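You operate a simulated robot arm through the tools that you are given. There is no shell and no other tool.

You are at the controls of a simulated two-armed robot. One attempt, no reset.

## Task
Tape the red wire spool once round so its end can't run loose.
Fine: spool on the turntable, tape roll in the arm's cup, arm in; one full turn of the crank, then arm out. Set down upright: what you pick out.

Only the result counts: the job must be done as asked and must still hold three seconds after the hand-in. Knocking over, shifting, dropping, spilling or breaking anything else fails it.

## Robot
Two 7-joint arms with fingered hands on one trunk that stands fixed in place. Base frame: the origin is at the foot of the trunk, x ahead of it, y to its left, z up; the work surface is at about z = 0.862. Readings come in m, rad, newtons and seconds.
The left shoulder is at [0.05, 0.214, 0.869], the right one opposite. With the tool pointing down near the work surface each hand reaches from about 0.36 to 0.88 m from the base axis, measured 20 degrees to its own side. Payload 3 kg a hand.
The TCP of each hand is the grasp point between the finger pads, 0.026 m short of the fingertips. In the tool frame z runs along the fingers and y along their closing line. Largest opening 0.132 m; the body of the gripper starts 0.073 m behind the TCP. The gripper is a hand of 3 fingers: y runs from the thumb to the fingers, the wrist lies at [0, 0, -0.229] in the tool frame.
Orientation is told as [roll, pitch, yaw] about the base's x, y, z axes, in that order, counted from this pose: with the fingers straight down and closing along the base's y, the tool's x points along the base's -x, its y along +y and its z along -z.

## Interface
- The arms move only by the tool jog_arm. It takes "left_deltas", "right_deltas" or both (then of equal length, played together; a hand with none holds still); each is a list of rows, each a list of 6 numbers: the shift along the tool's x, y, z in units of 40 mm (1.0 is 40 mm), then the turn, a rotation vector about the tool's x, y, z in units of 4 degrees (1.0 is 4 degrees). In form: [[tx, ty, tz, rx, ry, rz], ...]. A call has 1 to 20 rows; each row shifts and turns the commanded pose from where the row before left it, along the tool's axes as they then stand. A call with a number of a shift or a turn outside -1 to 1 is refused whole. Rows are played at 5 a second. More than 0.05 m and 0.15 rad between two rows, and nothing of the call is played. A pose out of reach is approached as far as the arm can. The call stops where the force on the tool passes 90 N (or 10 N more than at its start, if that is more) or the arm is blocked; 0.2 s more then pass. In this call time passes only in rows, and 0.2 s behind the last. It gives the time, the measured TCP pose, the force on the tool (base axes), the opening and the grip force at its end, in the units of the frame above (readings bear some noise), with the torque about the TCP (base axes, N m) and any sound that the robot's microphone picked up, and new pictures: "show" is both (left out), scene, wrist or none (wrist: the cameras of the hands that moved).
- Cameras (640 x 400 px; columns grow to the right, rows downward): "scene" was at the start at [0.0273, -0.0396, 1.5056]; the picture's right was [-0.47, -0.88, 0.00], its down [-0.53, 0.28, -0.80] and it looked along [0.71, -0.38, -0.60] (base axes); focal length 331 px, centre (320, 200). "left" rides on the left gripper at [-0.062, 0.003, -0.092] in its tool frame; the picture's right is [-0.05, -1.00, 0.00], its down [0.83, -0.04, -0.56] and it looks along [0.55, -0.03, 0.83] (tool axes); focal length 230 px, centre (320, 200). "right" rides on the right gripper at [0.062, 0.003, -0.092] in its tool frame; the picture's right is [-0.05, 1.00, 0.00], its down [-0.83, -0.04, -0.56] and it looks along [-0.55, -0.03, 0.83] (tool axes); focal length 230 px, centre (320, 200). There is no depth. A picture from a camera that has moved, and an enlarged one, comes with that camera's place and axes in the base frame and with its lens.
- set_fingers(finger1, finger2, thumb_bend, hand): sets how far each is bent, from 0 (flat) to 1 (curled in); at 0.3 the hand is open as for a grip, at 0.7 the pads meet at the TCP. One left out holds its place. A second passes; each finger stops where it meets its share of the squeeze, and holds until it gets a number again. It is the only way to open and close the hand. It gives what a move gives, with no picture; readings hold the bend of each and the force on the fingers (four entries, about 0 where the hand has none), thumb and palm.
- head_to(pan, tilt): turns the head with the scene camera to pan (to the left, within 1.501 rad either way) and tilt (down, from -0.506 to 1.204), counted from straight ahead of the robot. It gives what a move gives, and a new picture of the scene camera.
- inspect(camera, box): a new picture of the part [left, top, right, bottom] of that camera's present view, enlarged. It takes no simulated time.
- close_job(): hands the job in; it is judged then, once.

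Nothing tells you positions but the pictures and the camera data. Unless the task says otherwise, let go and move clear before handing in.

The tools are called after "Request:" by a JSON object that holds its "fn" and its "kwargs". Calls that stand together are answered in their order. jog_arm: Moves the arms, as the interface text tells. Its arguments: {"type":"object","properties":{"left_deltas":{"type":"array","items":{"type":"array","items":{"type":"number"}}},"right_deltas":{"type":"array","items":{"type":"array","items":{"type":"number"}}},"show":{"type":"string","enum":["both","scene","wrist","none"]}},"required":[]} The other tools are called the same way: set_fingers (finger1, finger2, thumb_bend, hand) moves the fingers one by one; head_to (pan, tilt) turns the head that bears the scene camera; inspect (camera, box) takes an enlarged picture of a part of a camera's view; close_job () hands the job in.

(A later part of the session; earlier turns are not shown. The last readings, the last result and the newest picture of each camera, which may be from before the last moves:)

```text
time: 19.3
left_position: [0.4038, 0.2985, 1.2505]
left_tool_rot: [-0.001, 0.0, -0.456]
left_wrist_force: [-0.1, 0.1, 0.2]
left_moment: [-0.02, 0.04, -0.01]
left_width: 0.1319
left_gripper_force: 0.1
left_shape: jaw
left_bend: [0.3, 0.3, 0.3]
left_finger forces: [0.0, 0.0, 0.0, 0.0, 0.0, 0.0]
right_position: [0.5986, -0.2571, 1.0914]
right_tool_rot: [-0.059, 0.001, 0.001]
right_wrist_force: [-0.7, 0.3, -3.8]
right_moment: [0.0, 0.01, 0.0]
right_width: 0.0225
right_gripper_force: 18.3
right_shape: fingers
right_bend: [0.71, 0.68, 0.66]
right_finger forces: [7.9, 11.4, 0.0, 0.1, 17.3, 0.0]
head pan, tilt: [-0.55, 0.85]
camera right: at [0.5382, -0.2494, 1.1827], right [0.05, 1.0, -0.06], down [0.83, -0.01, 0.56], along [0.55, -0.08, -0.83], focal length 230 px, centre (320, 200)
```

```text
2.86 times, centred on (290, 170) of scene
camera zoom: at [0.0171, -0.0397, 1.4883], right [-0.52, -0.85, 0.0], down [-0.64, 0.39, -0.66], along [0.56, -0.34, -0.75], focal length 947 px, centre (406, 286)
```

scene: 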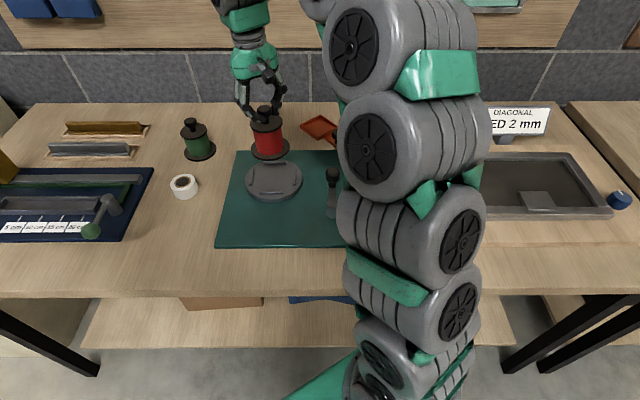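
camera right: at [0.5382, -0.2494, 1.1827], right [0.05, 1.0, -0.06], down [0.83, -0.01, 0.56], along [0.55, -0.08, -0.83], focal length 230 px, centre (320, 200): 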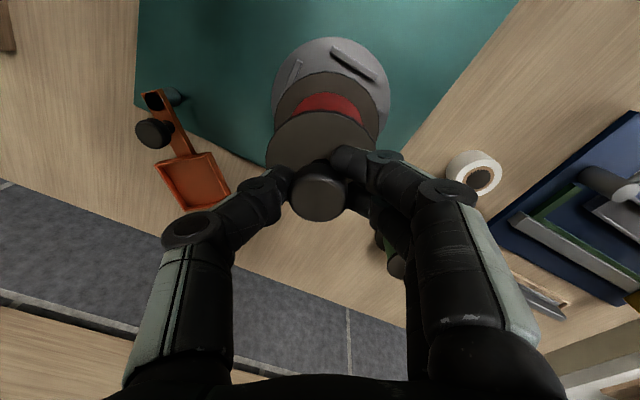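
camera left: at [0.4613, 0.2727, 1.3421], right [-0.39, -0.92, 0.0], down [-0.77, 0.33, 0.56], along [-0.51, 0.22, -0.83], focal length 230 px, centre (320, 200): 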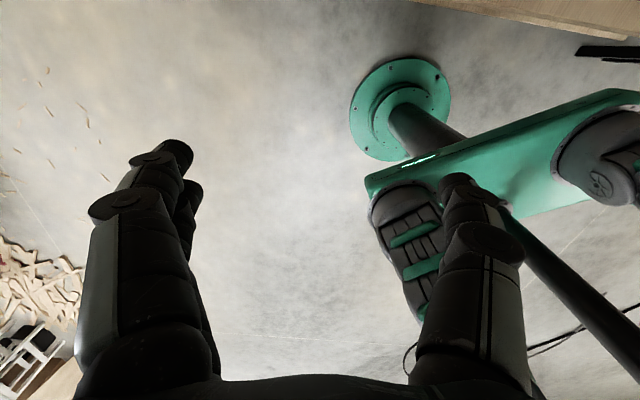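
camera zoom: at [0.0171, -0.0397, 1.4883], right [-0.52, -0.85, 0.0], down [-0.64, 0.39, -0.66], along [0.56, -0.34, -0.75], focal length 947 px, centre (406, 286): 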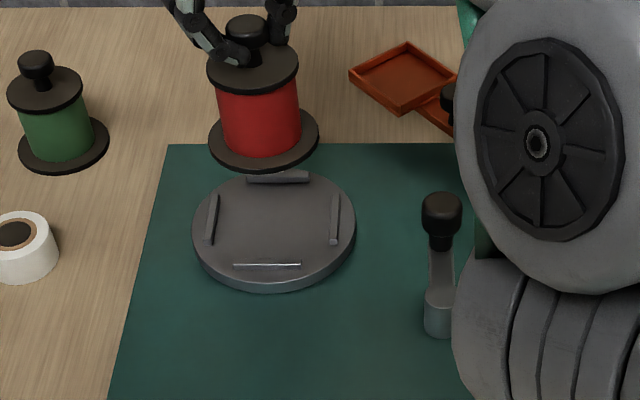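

In this view the spool is upright and sits about 5 mm short in x and 2 mm in y of the turntable centre, where the fences leave about ±6 mm. I'll correct and lower to just above the disc.

Request:
{"fn": "jog_arm", "kwargs": {"right_deltas": [[-0.125, 0.0625, 0, 0, 0, 0], [0, 0.029, 0.488, 0, 0, 0], [0, 0.029, 0.488, 0, 0, 0], [0, 0.029, 0.488, 0, 0, 0], [0, 0.029, 0.488, 0, 0, 0], [0, 0.026, 0.45, 0, 0, 0]], "show": "none"}}

Request:
{"fn": "inspect", "kwargs": {"camera": "right", "box": [220, 60, 420, 220]}}

Request:
{"fn": "inspect", "kwargs": {"camera": "scene", "box": [220, 110, 340, 230]}}

```text
time: 20.7
left_position: [0.405, 0.2958, 1.2508]
left_tool_rot: [-0.001, 0.0, -0.456]
left_wrist_force: [-0.5, -0.3, 0.5]
left_moment: [-0.01, 0.03, 0.02]
left_width: 0.1318
left_gripper_force: 0.0
left_shape: jaw
left_bend: [0.3, 0.3, 0.3]
left_finger forces: [0.0, 0.0, 0.0, 0.0, 0.0, 0.0]
right_position: [0.6035, -0.2561, 0.9943]
right_tool_rot: [-0.059, 0.003, -0.002]
right_wrist_force: [0.6, 1.1, -2.8]
right_moment: [0.02, -0.01, 0.05]
right_width: 0.0222
right_gripper_force: 17.9
right_shape: fingers
right_bend: [0.72, 0.68, 0.66]
right_finger forces: [7.9, 11.6, 0.0, 0.1, 17.1, 0.0]
head pan, tilt: [-0.55, 0.85]
```

```text
2.50 times, centred on (320, 140) of right
camera zoom: at [0.5432, -0.2469, 1.0856], right [0.05, 1.0, -0.06], down [0.83, -0.01, 0.56], along [0.55, -0.08, -0.83], focal length 575 px, centre (320, 350)
```

zoom: 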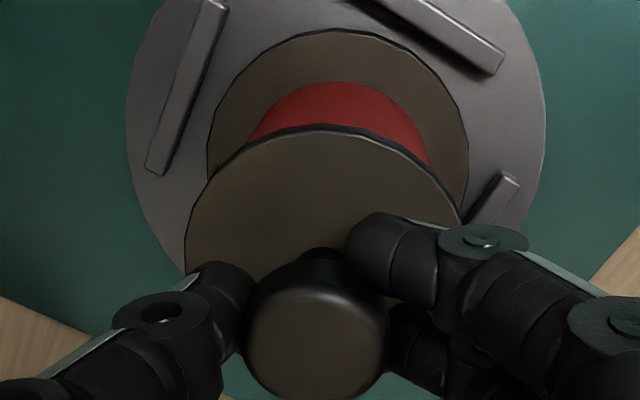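

```text
3.33 times, centred on (280, 170) of scene
camera zoom: at [0.0171, -0.0397, 1.4883], right [-0.52, -0.85, 0.0], down [-0.64, 0.39, -0.66], along [0.56, -0.34, -0.75], focal length 1105 px, centre (453, 300)
```

zoom: 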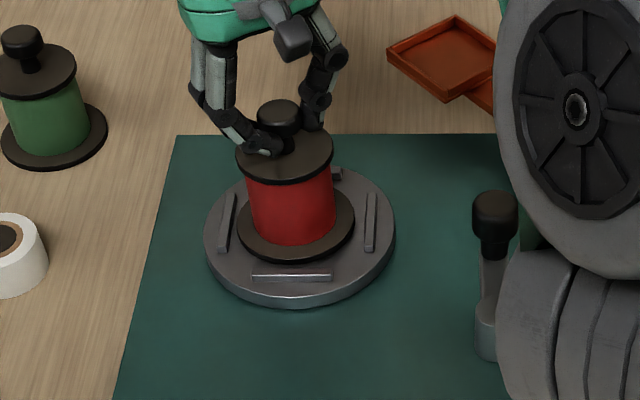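

The spool hangs about 10 mm above the disc, between the fences. I'll take one more look further up the image to check the fore-aft centring against the disc's near edge.

Request:
{"fn": "inspect", "kwargs": {"camera": "right", "box": [230, 0, 430, 160]}}

Request:
{"fn": "inspect", "kwargs": {"camera": "scene", "box": [250, 150, 320, 210]}}

```text
2.50 times, centred on (330, 80) of right
camera zoom: at [0.5432, -0.2469, 1.0856], right [0.05, 1.0, -0.06], down [0.83, -0.01, 0.56], along [0.55, -0.08, -0.83], focal length 575 px, centre (295, 500)
```

zoom: 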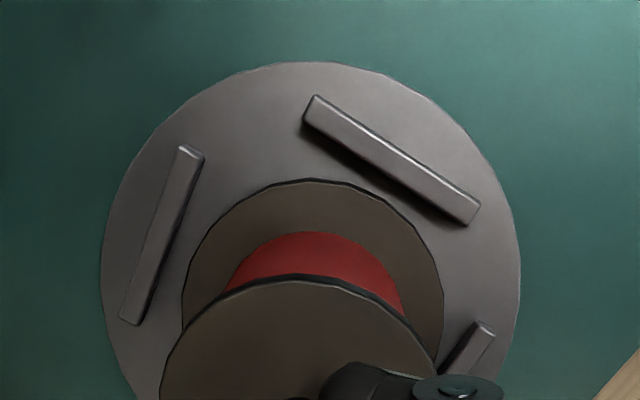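

```text
6.67 times, centred on (285, 180) of scene
camera zoom: at [0.0171, -0.0397, 1.4883], right [-0.52, -0.85, 0.0], down [-0.64, 0.39, -0.66], along [0.56, -0.34, -0.75], focal length 2209 px, centre (553, 333)
```

zoom: 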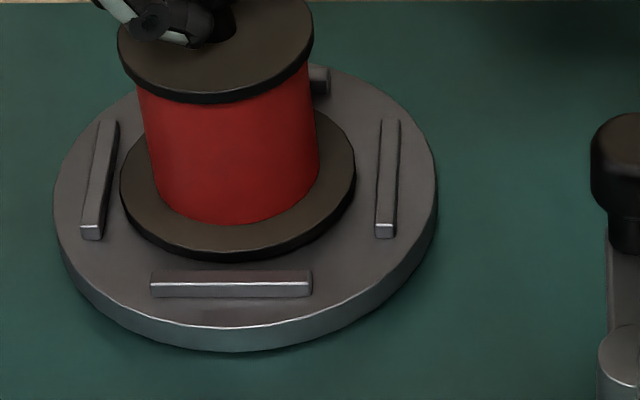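

The spool's base flange is concentric with the disc to within about 1–2 mm. I'll lower in small steps and watch the vertical force.

Request:
{"fn": "jog_arm", "kwargs": {"right_deltas": [[-0.025, -0.013, 0.1, 0, 0, 0], [0, 0.006, 0.1, 0, 0, 0]], "show": "none"}}

Request:
{"fn": "jog_arm", "kwargs": {"right_deltas": [[0, 0.003, 0.05, 0, 0, 0]], "show": "none"}}

Request:
{"fn": "inspect", "kwargs": {"camera": "scene", "box": [250, 150, 320, 210]}}

```text
time: 21.3
left_position: [0.4041, 0.2964, 1.2517]
left_tool_rot: [0.001, 0.0, -0.456]
left_wrist_force: [0.2, -0.1, -0.5]
left_moment: [0.0, -0.01, 0.03]
left_width: 0.1321
left_gripper_force: 0.1
left_shape: jaw
left_bend: [0.3, 0.3, 0.3]
left_finger forces: [0.0, 0.0, 0.0, 0.0, 0.0, 0.1]
right_position: [0.6039, -0.2566, 0.9871]
right_tool_rot: [-0.059, 0.003, 0.0]
right_wrist_force: [-0.3, -1.1, -1.4]
right_moment: [-0.07, 0.01, 0.01]
right_width: 0.0182
right_gripper_force: 13.6
right_shape: fingers
right_bend: [0.73, 0.7, 0.68]
right_finger forces: [6.8, 8.8, 0.0, 0.0, 13.7, 0.0]
head pan, tilt: [-0.55, 0.85]
```

```text
time: 21.7
left_position: [0.4048, 0.2957, 1.2508]
left_tool_rot: [0.001, 0.001, -0.457]
left_wrist_force: [-0.2, -1.1, -0.3]
left_moment: [-0.02, -0.01, -0.02]
left_width: 0.1322
left_gripper_force: 0.0
left_shape: jaw
left_bend: [0.3, 0.3, 0.3]
left_finger forces: [0.1, 0.1, 0.0, 0.0, 0.0, 0.0]
right_position: [0.6033, -0.2566, 0.9856]
right_tool_rot: [-0.06, 0.0, 0.001]
right_wrist_force: [-0.9, -0.3, -0.6]
right_moment: [-0.11, 0.0, -0.04]
right_width: 0.0162
right_gripper_force: 13.0
right_shape: fingers
right_bend: [0.73, 0.7, 0.68]
right_finger forces: [5.8, 8.1, 0.0, 0.0, 12.7, 0.0]
head pan, tilt: [-0.55, 0.85]
```

```text
6.67 times, centred on (285, 180) of scene
camera zoom: at [0.0171, -0.0397, 1.4883], right [-0.52, -0.85, 0.0], down [-0.64, 0.39, -0.66], along [0.56, -0.34, -0.75], focal length 2209 px, centre (553, 333)
```

zoom: 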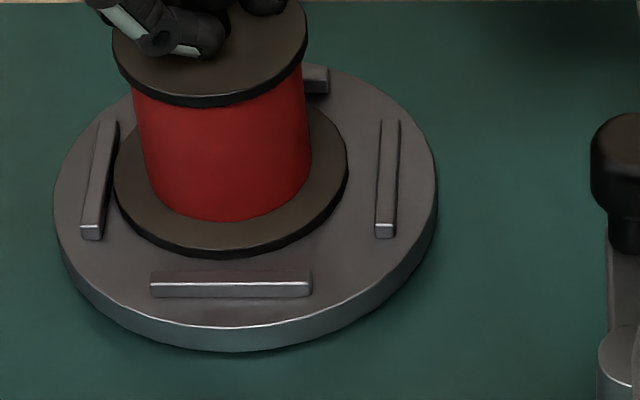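

The weight has come off the hand, so the spool is standing on the disc, but it seems to have shifted a few millimetres towards the left fence. I'll check from the wrist camera before letting go.

Request:
{"fn": "inspect", "kwargs": {"camera": "right", "box": [230, 0, 430, 160]}}

Request:
{"fn": "inspect", "kwargs": {"camera": "right", "box": [220, 80, 420, 240]}}

```text
2.50 times, centred on (330, 80) of right
camera zoom: at [0.5441, -0.2479, 1.076], right [0.05, 1.0, -0.06], down [0.83, -0.01, 0.56], along [0.55, -0.08, -0.83], focal length 575 px, centre (295, 500)
```

zoom: 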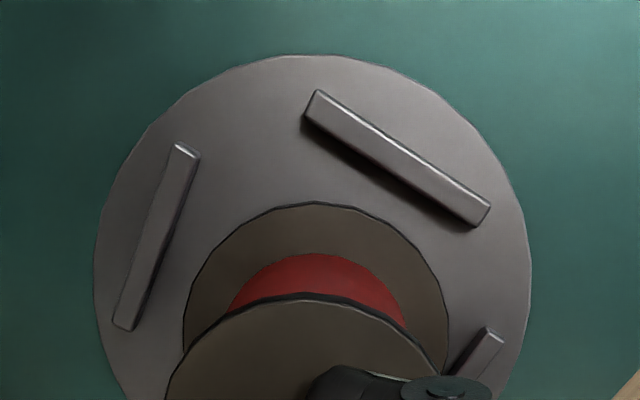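

```text
2.50 times, centred on (320, 160) of right
camera zoom: at [0.5441, -0.2479, 1.076], right [0.05, 1.0, -0.06], down [0.83, -0.01, 0.56], along [0.55, -0.08, -0.83], focal length 575 px, centre (320, 300)
```

zoom: 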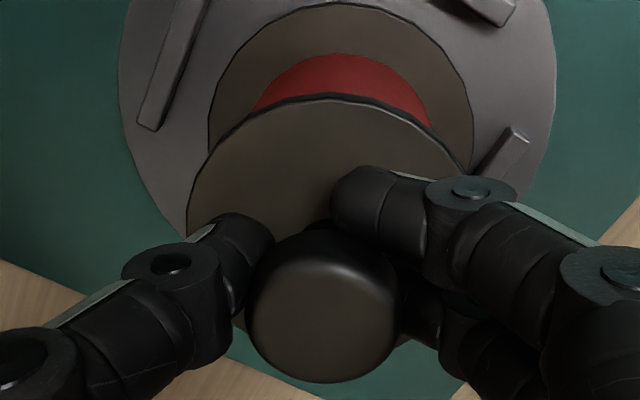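

The spool stands on the disc inside the fences, about 4 mm off centre against roughly 6 mm of play, which is acceptable. I'll open the fingers a little at a time to let it go.

Request:
{"fn": "set_fingers", "kwargs": {"hand": "right", "finger1": 0.63, "finger2": 0.63, "thumb_bend": 0.63}}

Request:
{"fn": "set_fingers", "kwargs": {"hand": "right", "finger1": 0.53, "finger2": 0.53, "thumb_bend": 0.53}}

Request:
{"fn": "inspect", "kwargs": {"camera": "right", "box": [220, 40, 420, 200]}}

Request:
{"fn": "inspect", "kwargs": {"camera": "scene", "box": [240, 130, 330, 210]}}

```text
time: 22.7
left_position: [0.4048, 0.2963, 1.2506]
left_tool_rot: [0.0, -0.001, -0.456]
left_wrist_force: [0.5, 0.1, -0.2]
left_moment: [-0.02, 0.0, -0.01]
left_width: 0.1321
left_gripper_force: 0.0
left_shape: jaw
left_bend: [0.3, 0.3, 0.3]
left_finger forces: [0.0, 0.0, 0.0, 0.0, 0.0, 0.0]
right_position: [0.6044, -0.256, 0.986]
right_tool_rot: [-0.059, 0.0, 0.0]
right_wrist_force: [-0.8, -0.2, 0.6]
right_moment: [0.0, 0.01, 0.0]
right_width: 0.0256
right_gripper_force: 0.4
right_shape: fingers
right_bend: [0.63, 0.63, 0.63]
right_finger forces: [0.0, 0.1, 0.0, 0.0, 0.2, 0.0]
head pan, tilt: [-0.55, 0.85]
```

```text
time: 23.7
left_position: [0.4028, 0.2966, 1.2502]
left_tool_rot: [0.001, -0.001, -0.455]
left_wrist_force: [0.6, -0.5, 0.3]
left_moment: [0.0, 0.02, 0.0]
left_width: 0.1318
left_gripper_force: 0.0
left_shape: jaw
left_bend: [0.3, 0.3, 0.3]
left_finger forces: [0.0, 0.0, 0.0, 0.1, 0.0, 0.0]
right_position: [0.6034, -0.2561, 0.9863]
right_tool_rot: [-0.058, 0.0, 0.002]
right_wrist_force: [2.5, -0.3, 31.8]
right_moment: [0.82, -0.12, -0.08]
right_width: 0.0505
right_gripper_force: 15.9
right_shape: fingers
right_bend: [0.6, 0.6, 0.53]
right_finger forces: [15.8, 16.0, 0.0, 0.0, 0.0, 0.0]
head pan, tilt: [-0.55, 0.85]
```

```text
2.50 times, centred on (320, 120) of right
camera zoom: at [0.5442, -0.2477, 1.077], right [0.05, 1.0, -0.06], down [0.83, -0.01, 0.56], along [0.56, -0.08, -0.83], focal length 575 px, centre (320, 400)
```

zoom: 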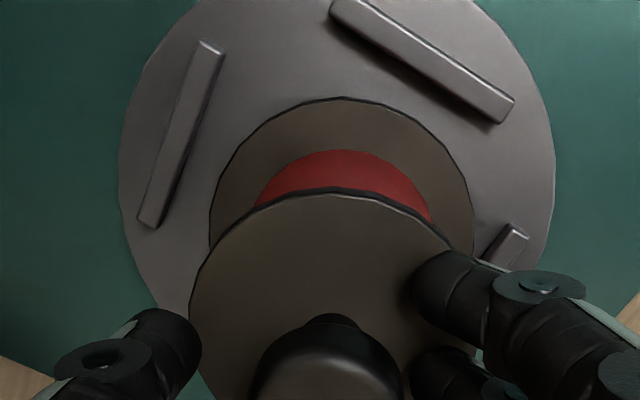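

```text
5.00 times, centred on (285, 170) of scene
camera zoom: at [0.0167, -0.0395, 1.4883], right [-0.52, -0.85, 0.0], down [-0.64, 0.39, -0.66], along [0.56, -0.34, -0.75], focal length 1657 px, centre (495, 350)
```

zoom: 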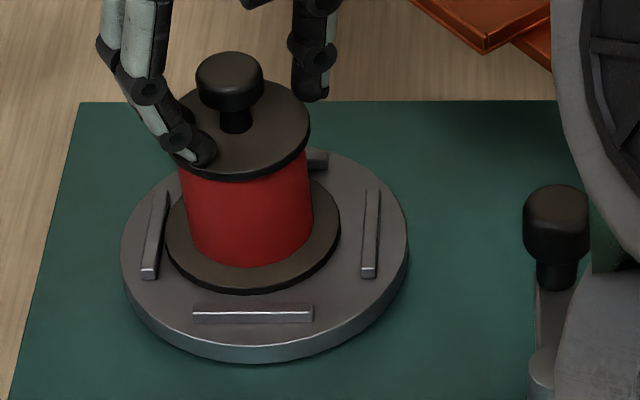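

The two fingers opened against the top flange and are pressing down on it, because the tool is a few millimetres low on that side. I'll lift straight up to relieve that and then clear the knob.

Request:
{"fn": "jog_arm", "kwargs": {"right_deltas": [[0, -0.006, -0.1, 0, 0, 0], [0, -0.009, -0.15, 0, 0, 0]], "show": "none"}}

Request:
{"fn": "inspect", "kwargs": {"camera": "scene", "box": [240, 130, 330, 210]}}

```text
time: 24.3
left_position: [0.4037, 0.2963, 1.2507]
left_tool_rot: [0.001, 0.001, -0.456]
left_wrist_force: [-0.2, -0.2, -0.2]
left_moment: [0.01, -0.06, 0.01]
left_width: 0.1316
left_gripper_force: 0.0
left_shape: jaw
left_bend: [0.3, 0.3, 0.3]
left_finger forces: [0.0, 0.1, 0.0, 0.0, 0.0, 0.1]
right_position: [0.604, -0.2571, 0.9956]
right_tool_rot: [-0.059, 0.0, 0.0]
right_wrist_force: [-0.5, -0.3, 0.8]
right_moment: [0.02, -0.01, -0.01]
right_width: 0.0573
right_gripper_force: 0.1
right_shape: fingers
right_bend: [0.53, 0.53, 0.53]
right_finger forces: [0.0, 0.0, 0.0, 0.1, 0.0, 0.0]
head pan, tilt: [-0.55, 0.85]
```

```text
5.00 times, centred on (285, 170) of scene
camera zoom: at [0.0171, -0.0396, 1.4883], right [-0.52, -0.85, 0.0], down [-0.64, 0.39, -0.66], along [0.56, -0.34, -0.75], focal length 1657 px, centre (495, 350)
```

zoom: 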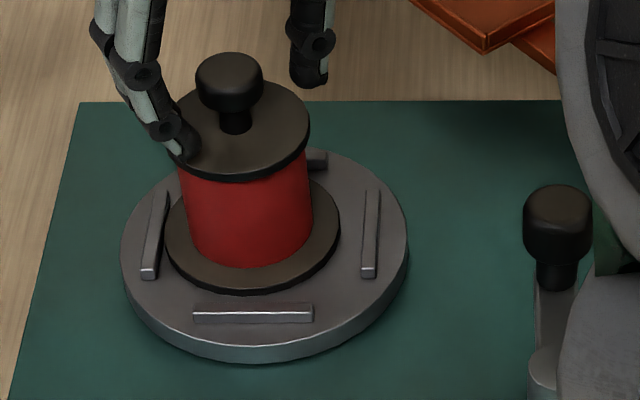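

The spool stands free on the turntable with no contact force. I'll rise, level the hand and go over to the tape roll.

Request:
{"fn": "jog_arm", "kwargs": {"right_deltas": [[0, -0.03, -0.5, 0, 0, 0], [0, -0.03, -0.5, 0, 0, 0], [0, -0.03, -0.5, 0, 0, 0], [0, -0.03, -0.5, 0, 0, 0], [0, -0.03, -0.5, 0, 0, 0], [0, 0, 0, -0.85, 0, 0], [-0.292, 0.631, 0, 0, 0, 0], [-0.292, 0.631, 0, 0, 0, 0], [-0.292, 0.631, 0, 0, 0, 0], [-0.292, 0.631, 0, 0, 0, 0], [-0.292, 0.631, 0, 0, 0, 0], [-0.292, 0.631, 0, 0, 0, 0], [-0.292, 0.631, 0, 0, 0, 0], [-0.292, 0.631, 0, 0, 0, 0]], "show": "both"}}

Request:
{"fn": "inspect", "kwargs": {"camera": "right", "box": [250, 40, 390, 180]}}

Request:
{"fn": "inspect", "kwargs": {"camera": "scene", "box": [230, 100, 370, 210]}}

Request:
{"fn": "inspect", "kwargs": {"camera": "scene", "box": [150, 130, 230, 220]}}

```text
time: 27.3
left_position: [0.4059, 0.2959, 1.2506]
left_tool_rot: [0.0, 0.0, -0.455]
left_wrist_force: [0.0, 0.9, 0.0]
left_moment: [0.0, 0.04, 0.03]
left_width: 0.132
left_gripper_force: 0.0
left_shape: jaw
left_bend: [0.3, 0.3, 0.3]
left_finger forces: [0.1, 0.0, 0.0, 0.0, 0.1, 0.0]
right_position: [0.6971, -0.0539, 1.0953]
right_tool_rot: [-0.001, -0.001, 0.001]
right_wrist_force: [0.2, -0.6, 1.2]
right_moment: [0.0, 0.0, 0.02]
right_width: 0.0571
right_gripper_force: 0.0
right_shape: fingers
right_bend: [0.53, 0.53, 0.53]
right_finger forces: [0.0, 0.0, 0.0, 0.1, 0.0, 0.0]
head pan, tilt: [-0.55, 0.85]
camera right: at [0.6383, -0.0512, 1.187], right [0.05, 1.0, 0.0], down [0.83, -0.04, 0.56], along [0.55, -0.03, -0.83], focal length 230 px, centre (320, 200)
```

scene: 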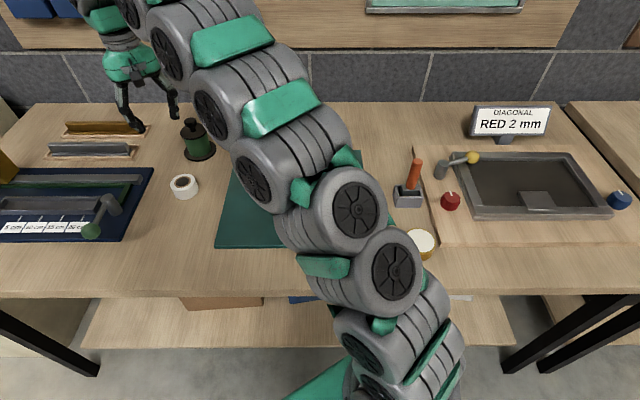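
right: 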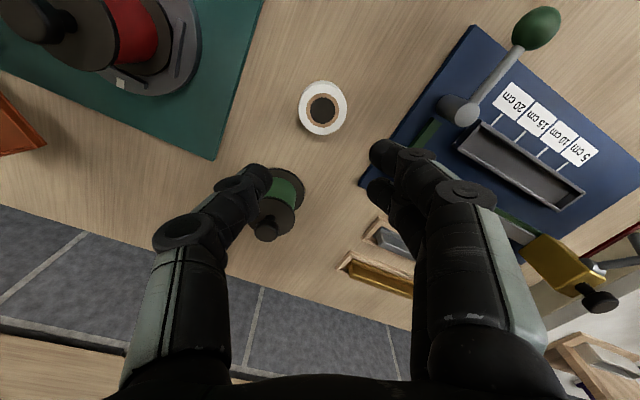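

```text
2.86 times, centred on (320, 110) of right
camera zoom: at [0.6383, -0.0512, 1.187], right [0.05, 1.0, 0.0], down [0.83, -0.04, 0.56], along [0.55, -0.03, -0.83], focal length 657 px, centre (320, 457)
```

zoom: 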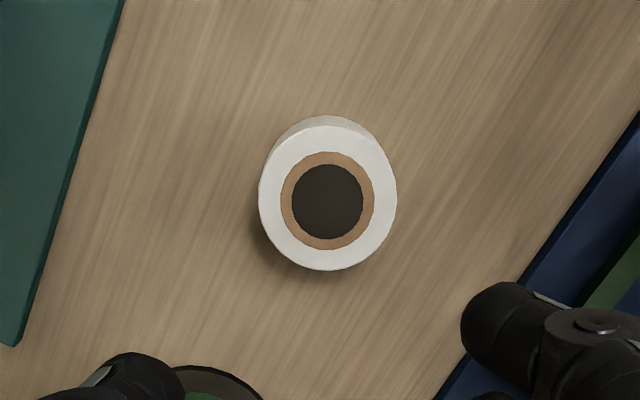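

```text
3.64 times, centred on (300, 155) of scene
camera zoom: at [0.0171, -0.0397, 1.4883], right [-0.52, -0.85, 0.0], down [-0.64, 0.39, -0.66], along [0.56, -0.34, -0.75], focal length 1205 px, centre (393, 364)
```

zoom: 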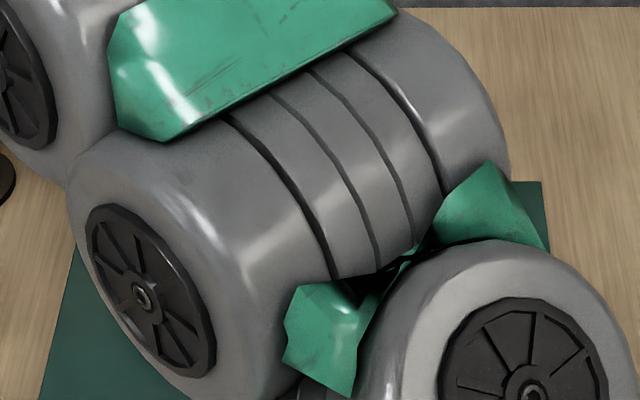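

```text
4.44 times, centred on (190, 175) of scene
camera zoom: at [0.0171, -0.0397, 1.4883], right [-0.52, -0.85, 0.0], down [-0.64, 0.39, -0.66], along [0.56, -0.34, -0.75], focal length 1473 px, centre (898, 311)
```

zoom: 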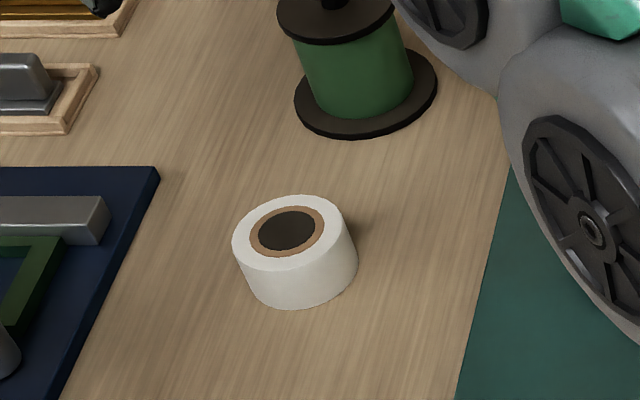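

The roll's centre reads (0.702, -0.051) and it is about 60 mm across and 30 mm high; comparing with the spool grip, the measured TCP reading is the trustworthy one. I'll open the hand wider, centre it, and come down to grip only the upper half so the fingers clear the tray walls later.

Request:
{"fn": "set_fingers", "kwargs": {"hand": "right", "finger1": 0.42, "finger2": 0.42, "thumb_bend": 0.42}}

Request:
{"fn": "jog_arm", "kwargs": {"right_deltas": [[-0.115, 0.068, 0.4, 0, 0, 0], [0, 0, 0.7, 0, 0, 0], [0, 0, 0.7, 0, 0, 0], [0, 0, 0.7, 0, 0, 0], [0, 0, 0.7, 0, 0, 0], [0, 0, 0.7, 0, 0, 0], [0, 0, 0.6, 0, 0, 0]], "show": "both"}}

Request:
{"fn": "inspect", "kwargs": {"camera": "right", "box": [220, 80, 420, 240]}}

Request:
{"fn": "inspect", "kwargs": {"camera": "scene", "box": [130, 110, 250, 220]}}

```text
time: 28.3
left_position: [0.4056, 0.2967, 1.2521]
left_tool_rot: [-0.001, 0.0, -0.457]
left_wrist_force: [0.2, 0.0, -0.6]
left_moment: [0.01, -0.01, -0.02]
left_width: 0.1318
left_gripper_force: 0.1
left_shape: jaw
left_bend: [0.3, 0.3, 0.3]
left_finger forces: [0.0, 0.0, 0.0, 0.0, 0.1, 0.1]
right_position: [0.699, -0.0554, 1.0959]
right_tool_rot: [0.0, 0.0, 0.0]
right_wrist_force: [-0.9, 0.3, -0.1]
right_moment: [-0.04, 0.0, -0.03]
right_width: 0.0943
right_gripper_force: 0.0
right_shape: fingers
right_bend: [0.42, 0.42, 0.42]
right_finger forces: [0.0, 0.0, 0.1, 0.0, 0.1, 0.1]
head pan, tilt: [-0.55, 0.85]
```

```text
time: 29.9
left_position: [0.4048, 0.2967, 1.2526]
left_tool_rot: [0.0, 0.0, -0.455]
left_wrist_force: [-0.4, -0.5, 0.2]
left_moment: [-0.01, 0.0, 0.01]
left_width: 0.132
left_gripper_force: 0.0
left_shape: jaw
left_bend: [0.3, 0.3, 0.3]
left_finger forces: [0.1, 0.1, 0.0, 0.1, 0.0, 0.0]
right_position: [0.7028, -0.0514, 0.9166]
right_tool_rot: [0.0, 0.0, 0.0]
right_wrist_force: [1.1, 0.0, 0.2]
right_moment: [0.02, 0.0, -0.01]
right_width: 0.094
right_gripper_force: 0.0
right_shape: fingers
right_bend: [0.42, 0.42, 0.42]
right_finger forces: [0.0, 0.0, 0.0, 0.1, 0.0, 0.1]
head pan, tilt: [-0.55, 0.85]
camera right: at [0.6425, -0.0484, 1.0068], right [0.05, 1.0, 0.0], down [0.83, -0.04, 0.56], along [0.55, -0.03, -0.83], focal length 230 px, centre (320, 200)
```

scene: 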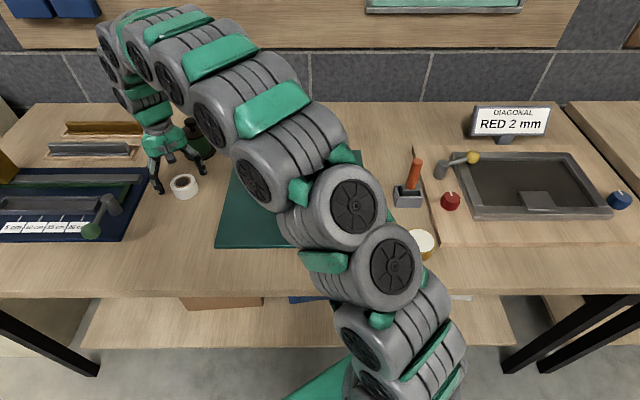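
right: 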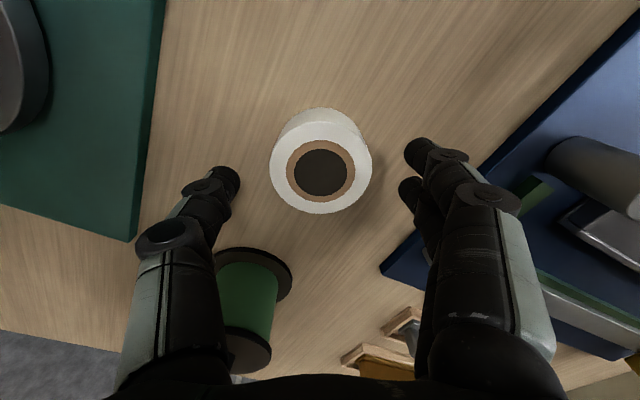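

```text
2.50 times, centred on (320, 160) of right
camera zoom: at [0.6425, -0.0484, 1.0068], right [0.05, 1.0, 0.0], down [0.83, -0.04, 0.56], along [0.55, -0.03, -0.83], focal length 575 px, centre (320, 300)
```

zoom: 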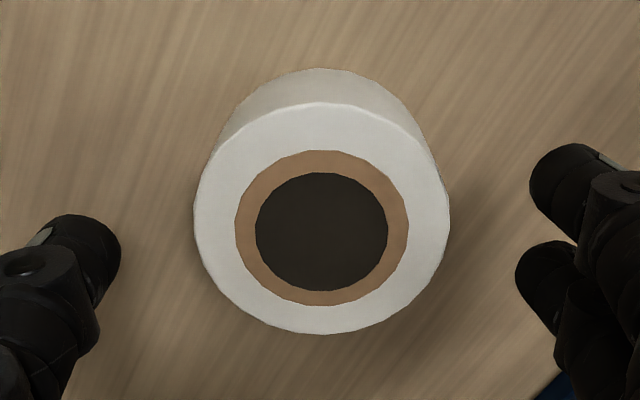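

```text
3.64 times, centred on (190, 165) of scene
camera zoom: at [0.0171, -0.0397, 1.4883], right [-0.52, -0.85, 0.0], down [-0.64, 0.39, -0.66], along [0.56, -0.34, -0.75], focal length 1205 px, centre (793, 327)
```

zoom: 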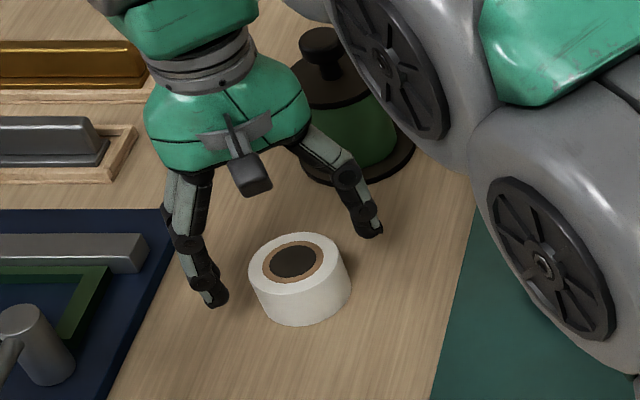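

The hand is centred on the roll, which turns out to be about 21 mm tall, with its top near z 0.883. I'll lower until the fingertips are about 10 mm above the table and close.

Request:
{"fn": "jog_arm", "kwargs": {"right_deltas": [[0, 0, 0.22, 0, 0, 0], [0, 0, 0.22, 0, 0, 0]], "show": "none"}}

Request:
{"fn": "set_fingers", "kwargs": {"hand": "right", "finger1": 0.6, "finger2": 0.6, "thumb_bend": 0.6}}

Request:
{"fn": "inspect", "kwargs": {"camera": "right", "box": [220, 80, 420, 240]}}

Request:
{"fn": "inspect", "kwargs": {"camera": "scene", "box": [140, 130, 230, 220]}}

```text
time: 30.5
left_position: [0.4039, 0.2973, 1.2499]
left_tool_rot: [0.0, 0.002, -0.455]
left_wrist_force: [-0.6, 0.1, 0.5]
left_moment: [-0.01, 0.02, -0.01]
left_width: 0.1315
left_gripper_force: 0.0
left_shape: jaw
left_bend: [0.3, 0.3, 0.3]
left_finger forces: [0.0, 0.0, 0.1, 0.0, 0.0, 0.0]
right_position: [0.7021, -0.0508, 0.8982]
right_tool_rot: [0.001, 0.0, 0.0]
right_wrist_force: [0.9, -0.2, -1.2]
right_moment: [-0.02, 0.0, 0.01]
right_width: 0.0943
right_gripper_force: 0.1
right_shape: fingers
right_bend: [0.42, 0.42, 0.42]
right_finger forces: [0.0, 0.0, 0.0, 0.0, 0.2, 0.1]
head pan, tilt: [-0.55, 0.85]
```

```text
time: 31.5
left_position: [0.4045, 0.2971, 1.2514]
left_tool_rot: [0.0, 0.001, -0.455]
left_wrist_force: [-0.1, 0.7, -0.2]
left_moment: [-0.04, 0.04, -0.01]
left_width: 0.1317
left_gripper_force: 0.0
left_shape: jaw
left_bend: [0.3, 0.3, 0.3]
left_finger forces: [0.1, 0.0, 0.0, 0.0, 0.0, 0.0]
right_position: [0.7017, -0.0515, 0.8985]
right_tool_rot: [0.001, 0.001, 0.0]
right_wrist_force: [-0.4, -0.7, -0.5]
right_moment: [0.02, -0.01, -0.01]
right_width: 0.0564
right_gripper_force: 9.1
right_shape: fingers
right_bend: [0.54, 0.53, 0.56]
right_finger forces: [4.3, 5.1, 0.0, 0.1, 8.9, 0.1]
head pan, tilt: [-0.55, 0.85]
```

```text
2.50 times, centred on (320, 160) of right
camera zoom: at [0.6421, -0.0482, 0.9896], right [0.05, 1.0, 0.0], down [0.83, -0.04, 0.56], along [0.55, -0.03, -0.83], focal length 575 px, centre (320, 300)
```

zoom: 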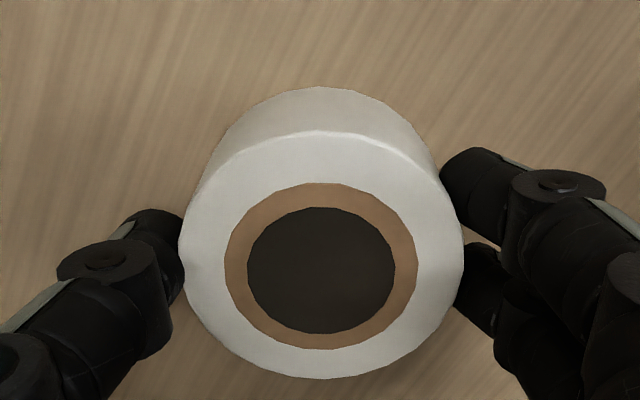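

```text
4.44 times, centred on (185, 175) of scene
camera zoom: at [0.0171, -0.0397, 1.4883], right [-0.52, -0.85, 0.0], down [-0.64, 0.39, -0.66], along [0.56, -0.34, -0.75], focal length 1473 px, centre (920, 311)
```

zoom: 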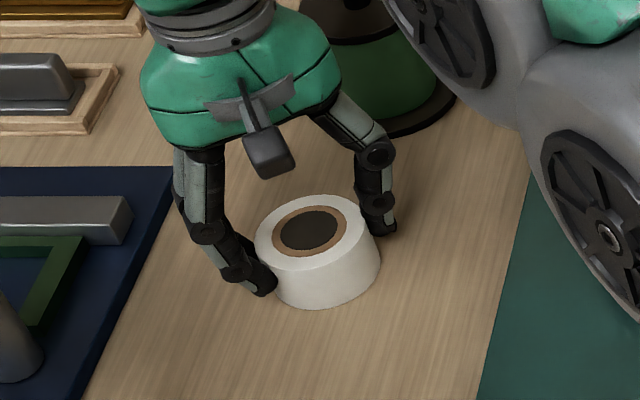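

The roll is gripped evenly at 9 N. I'll lift it clear and carry it over towards the tray, stopping short on the robot side so I can see the tray.

Request:
{"fn": "jog_arm", "kwargs": {"right_deltas": [[0, 0, -0.4, 0, 0, 0], [0, 0, -0.8, 0, 0, 0], [0, 0, -0.9, 0, 0, 0], [0, 0, -0.9, 0, 0, 0], [0, 0, -0.9, 0, 0, 0], [0, 0, -0.9, 0, 0, 0], [0.075, -0.712, 0, 0, 0, 0], [0.075, -0.712, 0, 0, 0, 0], [0.075, -0.712, 0, 0, 0, 0], [0.075, -0.712, 0, 0, 0, 0], [0.075, -0.712, 0, 0, 0, 0], [0.075, -0.712, 0, 0, 0, 0], [0.075, -0.712, 0, 0, 0, 0], [0.075, -0.712, 0, 0, 0, 0], [0.075, -0.712, 0, 0, 0, 0], [0.075, -0.712, 0, 0, 0, 0], [0.075, -0.712, 0, 0, 0, 0], [0.075, -0.712, 0, 0, 0, 0], [0.075, -0.712, 0, 0, 0, 0], [0.075, -0.712, 0, 0, 0, 0]], "show": "both"}}

Request:
{"fn": "inspect", "kwargs": {"camera": "right", "box": [220, 20, 420, 180]}}

Request:
{"fn": "inspect", "kwargs": {"camera": "scene", "box": [240, 60, 400, 180]}}

```text
time: 35.7
left_position: [0.4025, 0.2971, 1.25]
left_tool_rot: [0.0, 0.0, -0.456]
left_wrist_force: [-0.6, -0.1, -0.2]
left_moment: [0.0, -0.02, -0.03]
left_width: 0.1321
left_gripper_force: 0.2
left_shape: jaw
left_bend: [0.3, 0.3, 0.3]
left_finger forces: [0.1, 0.0, 0.0, 0.0, 0.0, 0.0]
right_position: [0.6606, -0.4513, 1.0896]
right_tool_rot: [0.0, 0.002, -0.001]
right_wrist_force: [-0.4, 0.7, -1.2]
right_moment: [-0.01, 0.0, 0.01]
right_width: 0.0565
right_gripper_force: 9.4
right_shape: fingers
right_bend: [0.54, 0.53, 0.56]
right_finger forces: [4.3, 5.1, 0.0, 0.0, 8.9, 0.0]
head pan, tilt: [-0.55, 0.85]
camera right: at [0.5996, -0.4486, 1.1804], right [0.05, 1.0, 0.0], down [0.83, -0.04, 0.55], along [0.55, -0.03, -0.83], focal length 230 px, centre (320, 200)
```

scene: 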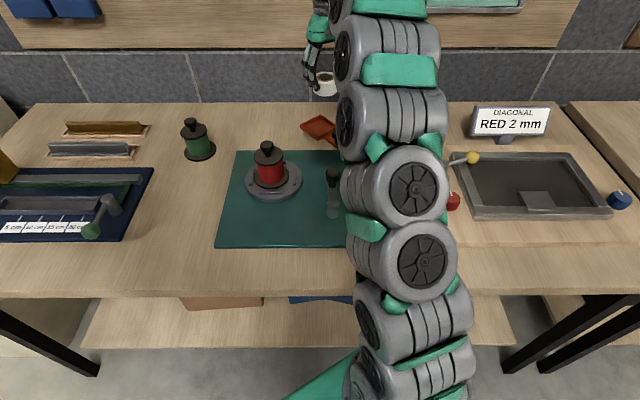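
right: 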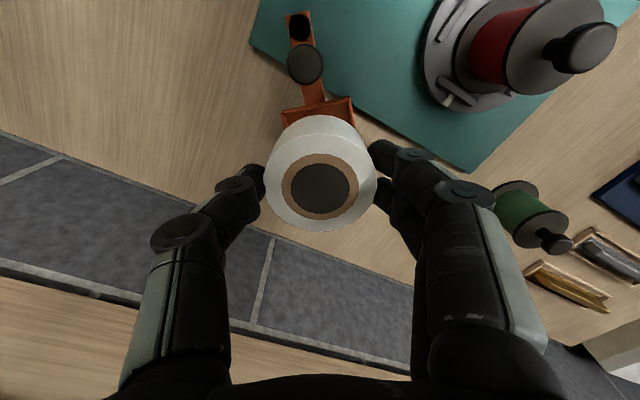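

```text
2.50 times, centred on (320, 100) of right
camera zoom: at [0.5996, -0.4486, 1.1804], right [0.05, 1.0, 0.0], down [0.83, -0.04, 0.55], along [0.55, -0.03, -0.83], focal length 575 px, centre (320, 450)
```

zoom: 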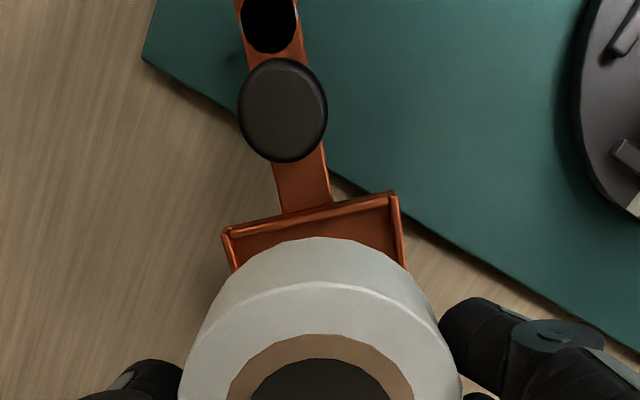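

```text
3.33 times, centred on (320, 120) of scene
camera zoom: at [0.0171, -0.0396, 1.4883], right [-0.52, -0.85, 0.0], down [-0.64, 0.39, -0.66], along [0.56, -0.34, -0.75], focal length 1105 px, centre (320, 467)
```

zoom: 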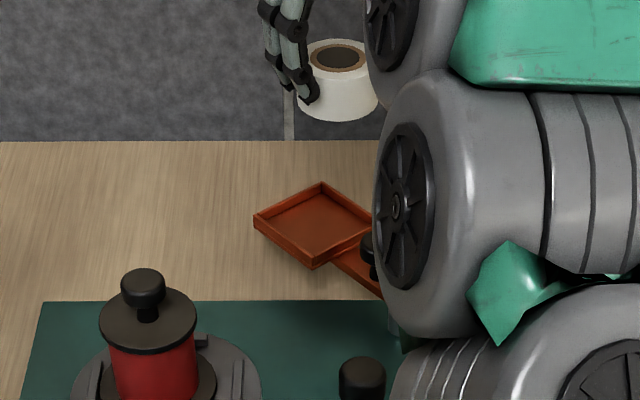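

The tray centre works out at about (0.692, -0.451), its walls about 0.08 m apart with the top near z 0.91, and the arm points about 8° left of straight ahead. I'll move over the centre and lower partway.

Request:
{"fn": "jog_arm", "kwargs": {"right_deltas": [[-0.39, 0, 0, 0, 0, 0], [-0.39, 0, 0.2, 0, 0, 0], [0, 0, 0.6, 0, 0, 0], [0, 0, 0.6, 0, 0, 0], [0, 0, 0.6, 0, 0, 0], [0, 0, 0.6, 0, 0, 0], [0, 0, 0.4, 0, 0, 0]], "show": "none"}}

Request:
{"fn": "inspect", "kwargs": {"camera": "right", "box": [220, 40, 420, 240]}}

Request:
{"fn": "inspect", "kwargs": {"camera": "scene", "box": [280, 90, 370, 170]}}

```text
time: 37.3
left_position: [0.4047, 0.2955, 1.2506]
left_tool_rot: [-0.001, 0.0, -0.455]
left_wrist_force: [-0.5, 0.4, -0.3]
left_moment: [0.02, -0.01, -0.02]
left_width: 0.1318
left_gripper_force: 0.1
left_shape: jaw
left_bend: [0.3, 0.3, 0.3]
left_finger forces: [0.1, 0.0, 0.0, 0.1, 0.1, 0.0]
right_position: [0.6919, -0.4512, 0.9699]
right_tool_rot: [0.003, -0.003, 0.0]
right_wrist_force: [-0.2, 0.1, -0.8]
right_moment: [-0.01, -0.01, -0.02]
right_width: 0.0564
right_gripper_force: 9.0
right_shape: fingers
right_bend: [0.54, 0.53, 0.56]
right_finger forces: [4.3, 5.2, 0.0, 0.1, 8.9, 0.1]
head pan, tilt: [-0.55, 0.85]
```

```text
2.00 times, centred on (320, 140) of right
camera zoom: at [0.6315, -0.448, 1.0617], right [0.05, 1.0, 0.0], down [0.83, -0.04, 0.56], along [0.56, -0.03, -0.83], focal length 460 px, centre (320, 320)
```

zoom: 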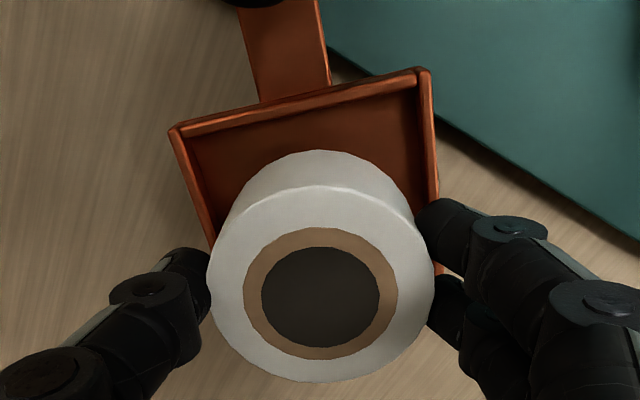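

```text
5.00 times, centred on (325, 130) of scene
camera zoom: at [0.0171, -0.0397, 1.4883], right [-0.52, -0.85, 0.0], down [-0.64, 0.39, -0.66], along [0.56, -0.34, -0.75], focal length 1657 px, centre (295, 550)
```

zoom: 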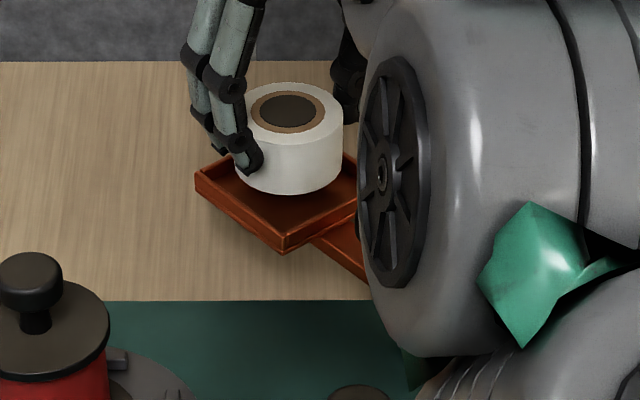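

The roll is centred over the tray to within about 1 mm. I'll lower until the roll's base is at wall height, then step down gently.

Request:
{"fn": "jog_arm", "kwargs": {"right_deltas": [[-0.025, 0.025, 0.2, 0, 0, 0], [0, 0, 0.2, 0, 0, 0], [0, 0, 0.15, 0, 0, 0]], "show": "none"}}

Request:
{"fn": "inspect", "kwargs": {"camera": "scene", "box": [280, 90, 370, 170]}}

Request:
{"fn": "inspect", "kwargs": {"camera": "right", "box": [220, 40, 420, 240]}}

```text
time: 38.1
left_position: [0.4038, 0.2973, 1.2523]
left_tool_rot: [0.001, -0.001, -0.458]
left_wrist_force: [-0.1, -0.9, -0.1]
left_moment: [-0.02, 0.0, -0.01]
left_width: 0.1318
left_gripper_force: 0.2
left_shape: jaw
left_bend: [0.3, 0.3, 0.3]
left_finger forces: [0.0, 0.0, 0.0, 0.1, 0.1, 0.0]
right_position: [0.691, -0.4499, 0.9496]
right_tool_rot: [0.0, 0.001, -0.001]
right_wrist_force: [-0.9, 2.3, 16.2]
right_moment: [0.09, 0.0, 0.0]
right_width: 0.0563
right_gripper_force: 11.5
right_shape: fingers
right_bend: [0.55, 0.54, 0.56]
right_finger forces: [6.1, 6.6, 0.1, 0.0, 10.0, 0.0]
head pan, tilt: [-0.55, 0.85]
```

```text
5.00 times, centred on (325, 130) of scene
camera zoom: at [0.0168, -0.0395, 1.4883], right [-0.52, -0.85, 0.0], down [-0.64, 0.39, -0.66], along [0.56, -0.34, -0.75], focal length 1657 px, centre (295, 550)
```

zoom: 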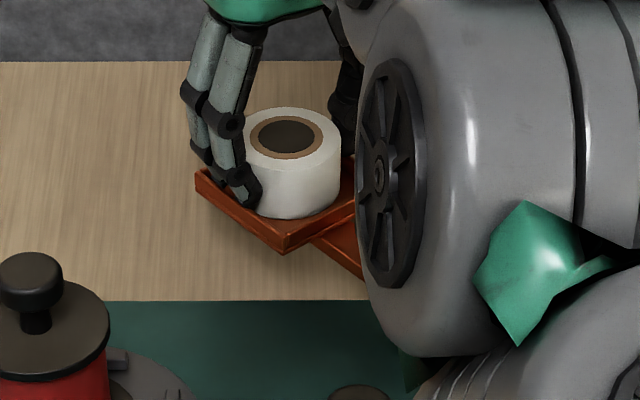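

```text
2.00 times, centred on (320, 140) of right
camera zoom: at [0.632, -0.4468, 1.0399], right [0.05, 1.0, 0.0], down [0.83, -0.04, 0.56], along [0.55, -0.03, -0.83], focal length 460 px, centre (320, 320)
```

zoom: 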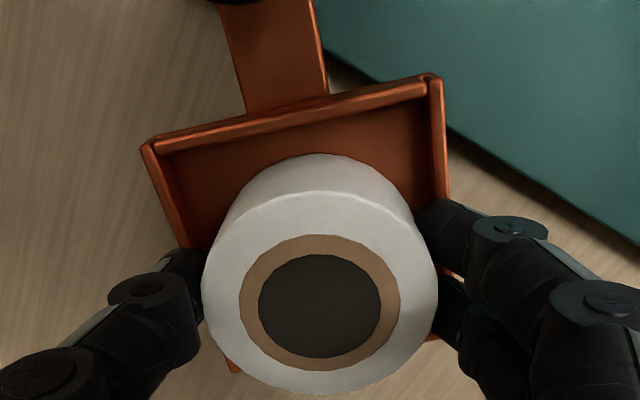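

The roll's base has met the tray floor with a central load of 16 N, and the fingertips are just at wall height. I'll raise 3 mm so opening fingers won't press on the walls, then release.

Request:
{"fn": "jog_arm", "kwargs": {"right_deltas": [[0, 0, -0.085, 0, 0, 0]], "show": "none"}}

Request:
{"fn": "set_fingers", "kwargs": {"hand": "right", "finger1": 0.51, "finger2": 0.51, "thumb_bend": 0.53}}

Request:
{"fn": "inspect", "kwargs": {"camera": "right", "box": [220, 40, 420, 240]}}

Request:
{"fn": "inspect", "kwargs": {"camera": "scene", "box": [280, 90, 370, 170]}}

```text
time: 38.5
left_position: [0.4046, 0.2961, 1.2519]
left_tool_rot: [-0.001, -0.001, -0.457]
left_wrist_force: [-0.1, 0.4, -0.5]
left_moment: [0.0, -0.02, -0.01]
left_width: 0.1318
left_gripper_force: 0.0
left_shape: jaw
left_bend: [0.3, 0.3, 0.3]
left_finger forces: [0.0, 0.1, 0.0, 0.0, 0.1, 0.1]
right_position: [0.6913, -0.4509, 0.9519]
right_tool_rot: [0.0, 0.001, 0.001]
right_wrist_force: [-0.4, -0.1, -1.3]
right_moment: [-0.02, 0.01, 0.0]
right_width: 0.0563
right_gripper_force: 10.1
right_shape: fingers
right_bend: [0.55, 0.54, 0.56]
right_finger forces: [4.9, 5.6, 0.1, 0.0, 9.5, 0.0]
head pan, tilt: [-0.55, 0.85]
```

```text
time: 39.5
left_position: [0.4041, 0.297, 1.2505]
left_tool_rot: [-0.001, 0.002, -0.456]
left_wrist_force: [-0.2, 0.0, 0.8]
left_moment: [0.0, -0.01, 0.03]
left_width: 0.1317
left_gripper_force: 0.0
left_shape: jaw
left_bend: [0.3, 0.3, 0.3]
left_finger forces: [0.0, 0.0, 0.0, 0.0, 0.0, 0.0]
right_position: [0.6925, -0.4509, 0.9518]
right_tool_rot: [0.0, 0.0, -0.001]
right_wrist_force: [-1.0, 0.6, -0.4]
right_moment: [0.0, 0.0, 0.01]
right_width: 0.0617
right_gripper_force: 0.5
right_shape: fingers
right_bend: [0.51, 0.51, 0.53]
right_finger forces: [0.0, 0.2, 0.1, 0.0, 0.4, 0.0]
head pan, tilt: [-0.55, 0.85]
```

```text
2.00 times, centred on (320, 140) of right
camera zoom: at [0.6322, -0.4471, 1.0427], right [0.05, 1.0, 0.0], down [0.83, -0.04, 0.56], along [0.55, -0.03, -0.83], focal length 460 px, centre (320, 320)
```

zoom: 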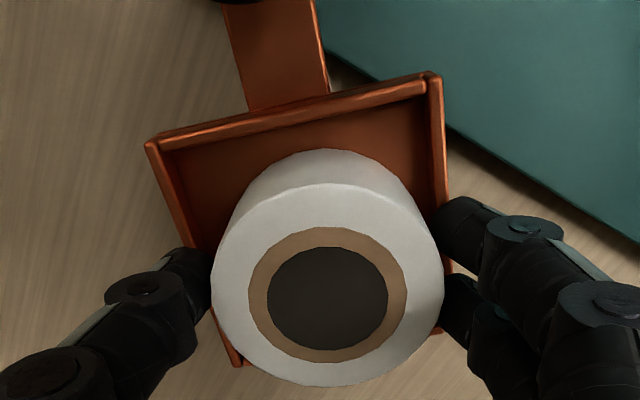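

```text
5.00 times, centred on (325, 130) of scene
camera zoom: at [0.0171, -0.0397, 1.4883], right [-0.52, -0.85, 0.0], down [-0.64, 0.39, -0.66], along [0.56, -0.34, -0.75], focal length 1657 px, centre (295, 550)
```

zoom: 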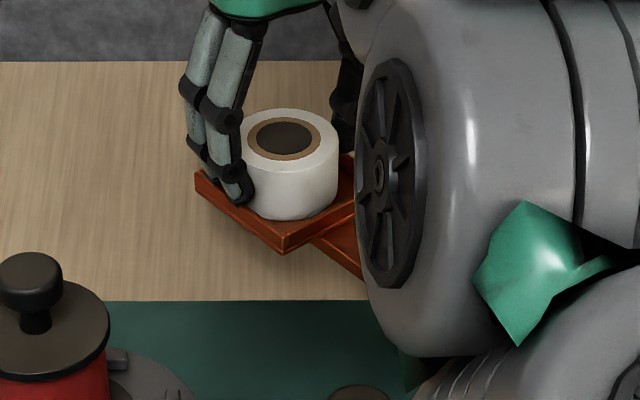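

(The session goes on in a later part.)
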